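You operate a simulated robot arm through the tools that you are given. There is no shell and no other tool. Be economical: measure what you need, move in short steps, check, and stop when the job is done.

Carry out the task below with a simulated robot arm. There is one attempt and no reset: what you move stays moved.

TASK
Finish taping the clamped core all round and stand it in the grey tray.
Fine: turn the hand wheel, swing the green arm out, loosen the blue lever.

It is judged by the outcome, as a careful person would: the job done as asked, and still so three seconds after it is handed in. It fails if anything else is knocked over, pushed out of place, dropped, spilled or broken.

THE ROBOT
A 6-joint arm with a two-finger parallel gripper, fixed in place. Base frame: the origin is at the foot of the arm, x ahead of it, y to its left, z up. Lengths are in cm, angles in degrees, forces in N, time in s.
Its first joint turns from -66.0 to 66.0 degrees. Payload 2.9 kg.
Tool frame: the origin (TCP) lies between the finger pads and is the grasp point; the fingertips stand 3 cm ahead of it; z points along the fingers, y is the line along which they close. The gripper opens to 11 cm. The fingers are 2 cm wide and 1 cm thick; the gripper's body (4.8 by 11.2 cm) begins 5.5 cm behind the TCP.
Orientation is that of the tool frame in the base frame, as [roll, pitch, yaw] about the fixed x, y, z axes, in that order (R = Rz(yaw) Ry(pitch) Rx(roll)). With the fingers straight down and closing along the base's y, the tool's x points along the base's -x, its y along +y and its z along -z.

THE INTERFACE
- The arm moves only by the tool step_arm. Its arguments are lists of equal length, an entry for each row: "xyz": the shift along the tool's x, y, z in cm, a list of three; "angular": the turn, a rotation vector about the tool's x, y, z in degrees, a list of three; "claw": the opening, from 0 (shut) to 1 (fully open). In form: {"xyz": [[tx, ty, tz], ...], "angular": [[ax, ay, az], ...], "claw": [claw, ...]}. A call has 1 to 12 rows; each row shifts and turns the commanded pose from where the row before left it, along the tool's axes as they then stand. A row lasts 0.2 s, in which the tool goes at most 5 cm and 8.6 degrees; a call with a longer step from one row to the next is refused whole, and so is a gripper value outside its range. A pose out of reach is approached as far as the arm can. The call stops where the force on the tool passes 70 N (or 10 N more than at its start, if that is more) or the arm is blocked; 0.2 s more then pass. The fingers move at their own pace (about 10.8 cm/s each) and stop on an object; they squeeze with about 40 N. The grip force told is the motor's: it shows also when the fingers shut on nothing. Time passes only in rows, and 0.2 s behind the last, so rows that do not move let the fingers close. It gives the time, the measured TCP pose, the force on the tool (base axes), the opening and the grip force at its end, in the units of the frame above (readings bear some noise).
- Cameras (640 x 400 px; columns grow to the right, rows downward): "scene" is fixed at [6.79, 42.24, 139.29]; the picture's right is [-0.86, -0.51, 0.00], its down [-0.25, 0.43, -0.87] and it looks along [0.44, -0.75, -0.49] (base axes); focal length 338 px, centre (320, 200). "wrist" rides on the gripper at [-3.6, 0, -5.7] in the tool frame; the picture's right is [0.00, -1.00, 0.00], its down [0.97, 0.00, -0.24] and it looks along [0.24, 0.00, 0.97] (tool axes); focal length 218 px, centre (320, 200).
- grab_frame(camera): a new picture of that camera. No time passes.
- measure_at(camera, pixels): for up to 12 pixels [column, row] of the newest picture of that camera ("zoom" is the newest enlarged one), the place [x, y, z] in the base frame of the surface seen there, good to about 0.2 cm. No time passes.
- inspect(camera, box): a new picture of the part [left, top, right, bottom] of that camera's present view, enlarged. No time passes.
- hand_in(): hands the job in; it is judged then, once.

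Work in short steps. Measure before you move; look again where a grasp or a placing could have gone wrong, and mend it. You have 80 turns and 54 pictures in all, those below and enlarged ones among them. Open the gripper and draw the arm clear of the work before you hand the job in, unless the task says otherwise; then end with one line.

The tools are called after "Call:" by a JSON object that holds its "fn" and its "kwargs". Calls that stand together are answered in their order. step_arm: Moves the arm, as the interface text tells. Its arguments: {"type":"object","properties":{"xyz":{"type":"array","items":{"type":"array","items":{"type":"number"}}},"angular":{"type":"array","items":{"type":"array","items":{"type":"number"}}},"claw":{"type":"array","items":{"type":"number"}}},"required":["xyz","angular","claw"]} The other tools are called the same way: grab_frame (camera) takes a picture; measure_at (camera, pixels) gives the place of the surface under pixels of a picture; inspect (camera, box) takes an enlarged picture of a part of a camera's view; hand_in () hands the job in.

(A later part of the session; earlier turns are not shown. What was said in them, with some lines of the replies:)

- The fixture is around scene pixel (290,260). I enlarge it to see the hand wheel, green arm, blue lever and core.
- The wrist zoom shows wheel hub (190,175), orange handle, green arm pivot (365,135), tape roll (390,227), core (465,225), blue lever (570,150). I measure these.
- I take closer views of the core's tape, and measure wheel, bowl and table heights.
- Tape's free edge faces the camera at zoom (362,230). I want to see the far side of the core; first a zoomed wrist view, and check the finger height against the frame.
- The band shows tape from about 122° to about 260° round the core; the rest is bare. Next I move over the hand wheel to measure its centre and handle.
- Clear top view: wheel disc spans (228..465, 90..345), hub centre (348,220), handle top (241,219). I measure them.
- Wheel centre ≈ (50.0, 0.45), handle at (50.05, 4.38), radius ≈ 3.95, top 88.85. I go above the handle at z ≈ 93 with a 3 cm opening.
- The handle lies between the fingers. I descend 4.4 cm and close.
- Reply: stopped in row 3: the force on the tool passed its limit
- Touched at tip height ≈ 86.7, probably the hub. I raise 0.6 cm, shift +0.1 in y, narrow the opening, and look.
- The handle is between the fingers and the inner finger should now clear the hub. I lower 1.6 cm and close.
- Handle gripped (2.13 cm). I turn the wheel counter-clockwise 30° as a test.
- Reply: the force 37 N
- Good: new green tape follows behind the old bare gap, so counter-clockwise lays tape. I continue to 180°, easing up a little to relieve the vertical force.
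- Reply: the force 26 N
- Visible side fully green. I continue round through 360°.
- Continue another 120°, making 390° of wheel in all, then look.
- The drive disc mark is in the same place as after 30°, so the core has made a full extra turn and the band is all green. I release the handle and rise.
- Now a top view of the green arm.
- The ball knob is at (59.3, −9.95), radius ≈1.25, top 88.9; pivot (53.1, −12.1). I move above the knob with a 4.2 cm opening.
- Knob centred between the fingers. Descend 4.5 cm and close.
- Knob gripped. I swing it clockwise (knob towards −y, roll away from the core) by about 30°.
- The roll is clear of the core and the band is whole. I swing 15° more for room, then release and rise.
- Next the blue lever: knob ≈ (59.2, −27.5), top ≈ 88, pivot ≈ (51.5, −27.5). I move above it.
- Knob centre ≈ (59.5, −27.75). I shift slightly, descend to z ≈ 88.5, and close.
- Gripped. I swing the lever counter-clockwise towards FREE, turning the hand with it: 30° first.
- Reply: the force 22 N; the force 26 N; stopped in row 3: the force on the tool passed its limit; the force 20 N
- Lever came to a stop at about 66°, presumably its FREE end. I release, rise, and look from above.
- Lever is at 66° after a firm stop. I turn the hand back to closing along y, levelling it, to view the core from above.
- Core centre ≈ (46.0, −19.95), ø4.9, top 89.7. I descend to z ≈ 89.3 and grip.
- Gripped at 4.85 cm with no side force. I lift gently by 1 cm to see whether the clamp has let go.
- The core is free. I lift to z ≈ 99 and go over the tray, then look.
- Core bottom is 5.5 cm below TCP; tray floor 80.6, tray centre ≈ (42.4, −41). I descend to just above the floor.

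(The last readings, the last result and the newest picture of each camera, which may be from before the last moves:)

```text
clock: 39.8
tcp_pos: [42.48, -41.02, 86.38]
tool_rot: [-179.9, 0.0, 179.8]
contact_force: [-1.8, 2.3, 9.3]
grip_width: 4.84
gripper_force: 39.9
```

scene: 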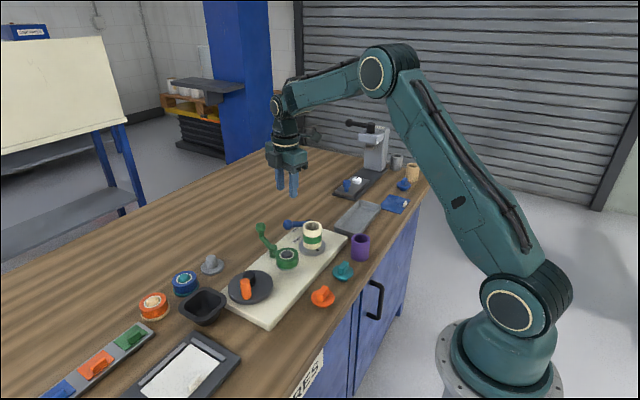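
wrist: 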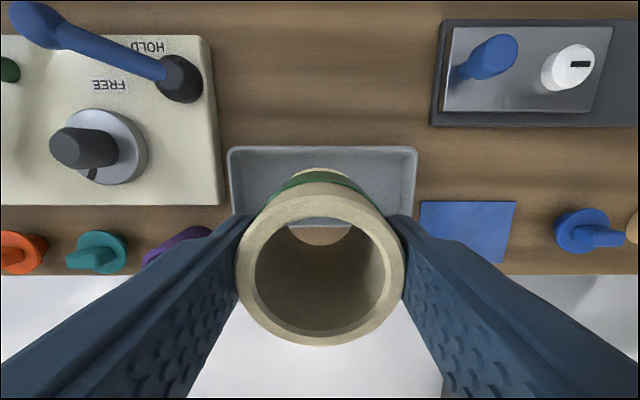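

Light contact (9 N): the core stands on the tray floor. I open and rise.

Call:
{"fn": "step_arm", "kwargs": {"xyz": [[0, 0, 0], [0, 0, 0], [0, 0, 0], [0, 0, -2], [0, 0, -4], [0, 0, -4.5], [0, 0, -4.5], [2, 2, -1]], "angular": [[0, 0, 0], [0, 0, 0], [0, 0, 0], [0, 0, 0], [0, 0, 0], [0, 0, 0], [0, 0, 0], [0, 0, 0]], "claw": [0.5, 0.6, 0.65, 0.65, 0.65, 0.65, 0.65, 0.65]}}

Call:
{"fn": "inspect", "kwargs": {"camera": "scene", "box": [310, 170, 410, 250]}}

Call:
{"fn": "grab_frame", "kwargs": {"camera": "scene"}}

Call:
{"fn": "grab_frame", "kwargs": {"camera": "wrist"}}

```text
clock: 41.6
tcp_pos: [40.57, -38.93, 102.19]
tool_rot: [-179.9, -0.1, -180.0]
contact_force: [-0.8, 0.3, -1.1]
grip_width: 7.12
gripper_force: 0.0
```

```text
5.00 times, centred on (360, 210) of scene
```

zoom: 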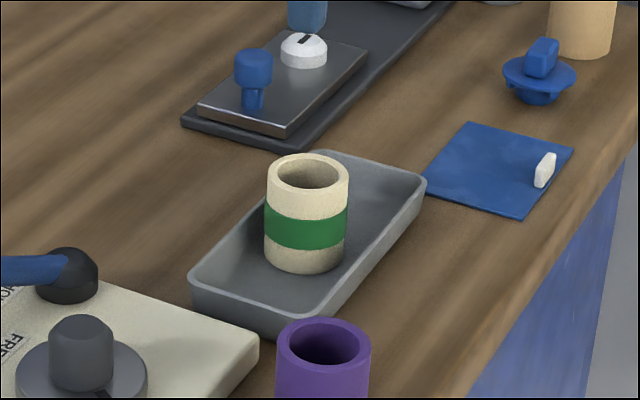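

```text
16 pictures are left
```

scene: 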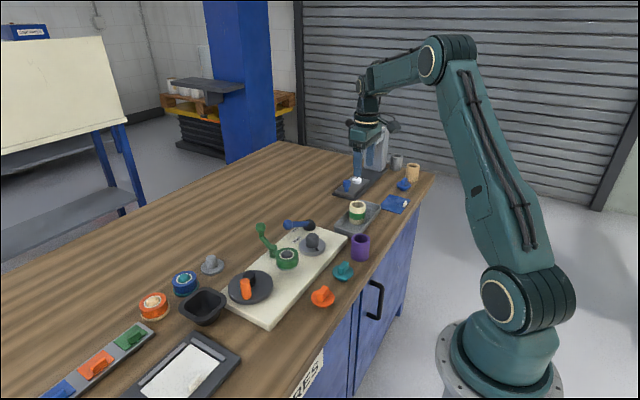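

```text
15 pictures are left
```

wrist: 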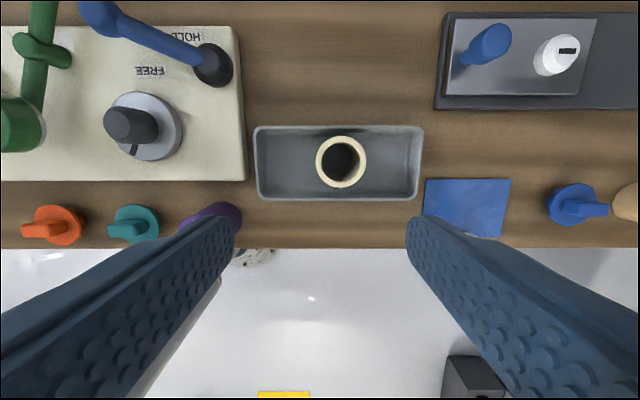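

Core stands in the tray, everything else in place. I check the tape on the far (−y) side with one look from there.

Call:
{"fn": "step_arm", "kwargs": {"xyz": [[0, -4.5, 0], [0, -4.5, 0], [0, -4, 0], [0, 0, 0]], "angular": [[0, 0, 0], [0, 0, 0], [0, 0, 0], [0, 0, 0]], "claw": [0.65, 0.65, 0.65, 0.65]}}

Call:
{"fn": "inspect", "kwargs": {"camera": "wrist", "box": [120, 90, 300, 210]}}

```text
clock: 42.6
tcp_pos: [40.32, -51.91, 102.14]
tool_rot: [-180.0, -0.2, 179.9]
contact_force: [0.3, -0.4, 0.0]
grip_width: 7.16
gripper_force: 0.2
```

```text
3.33 times, centred on (210, 150) of wrist
```

zoom: 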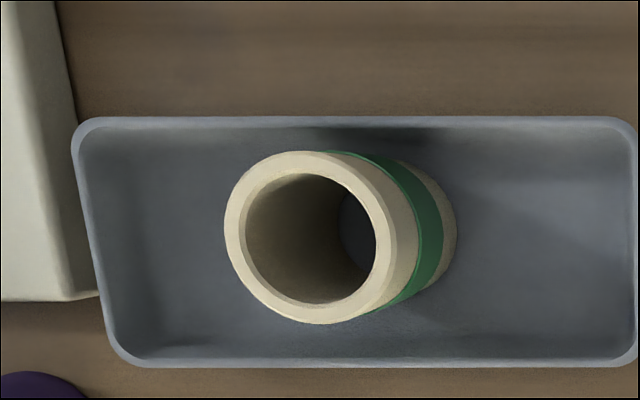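

The far side is green as well, the gripper is open and the arm is clear. I hand the job in.

Call:
{"fn": "hand_in", "kwargs": {}}

```text
The job is handed in.
```

The core is taped all round and standing upright in the grey tray; the green arm is swung out, the blue lever is loosened, and nothing else was moved.
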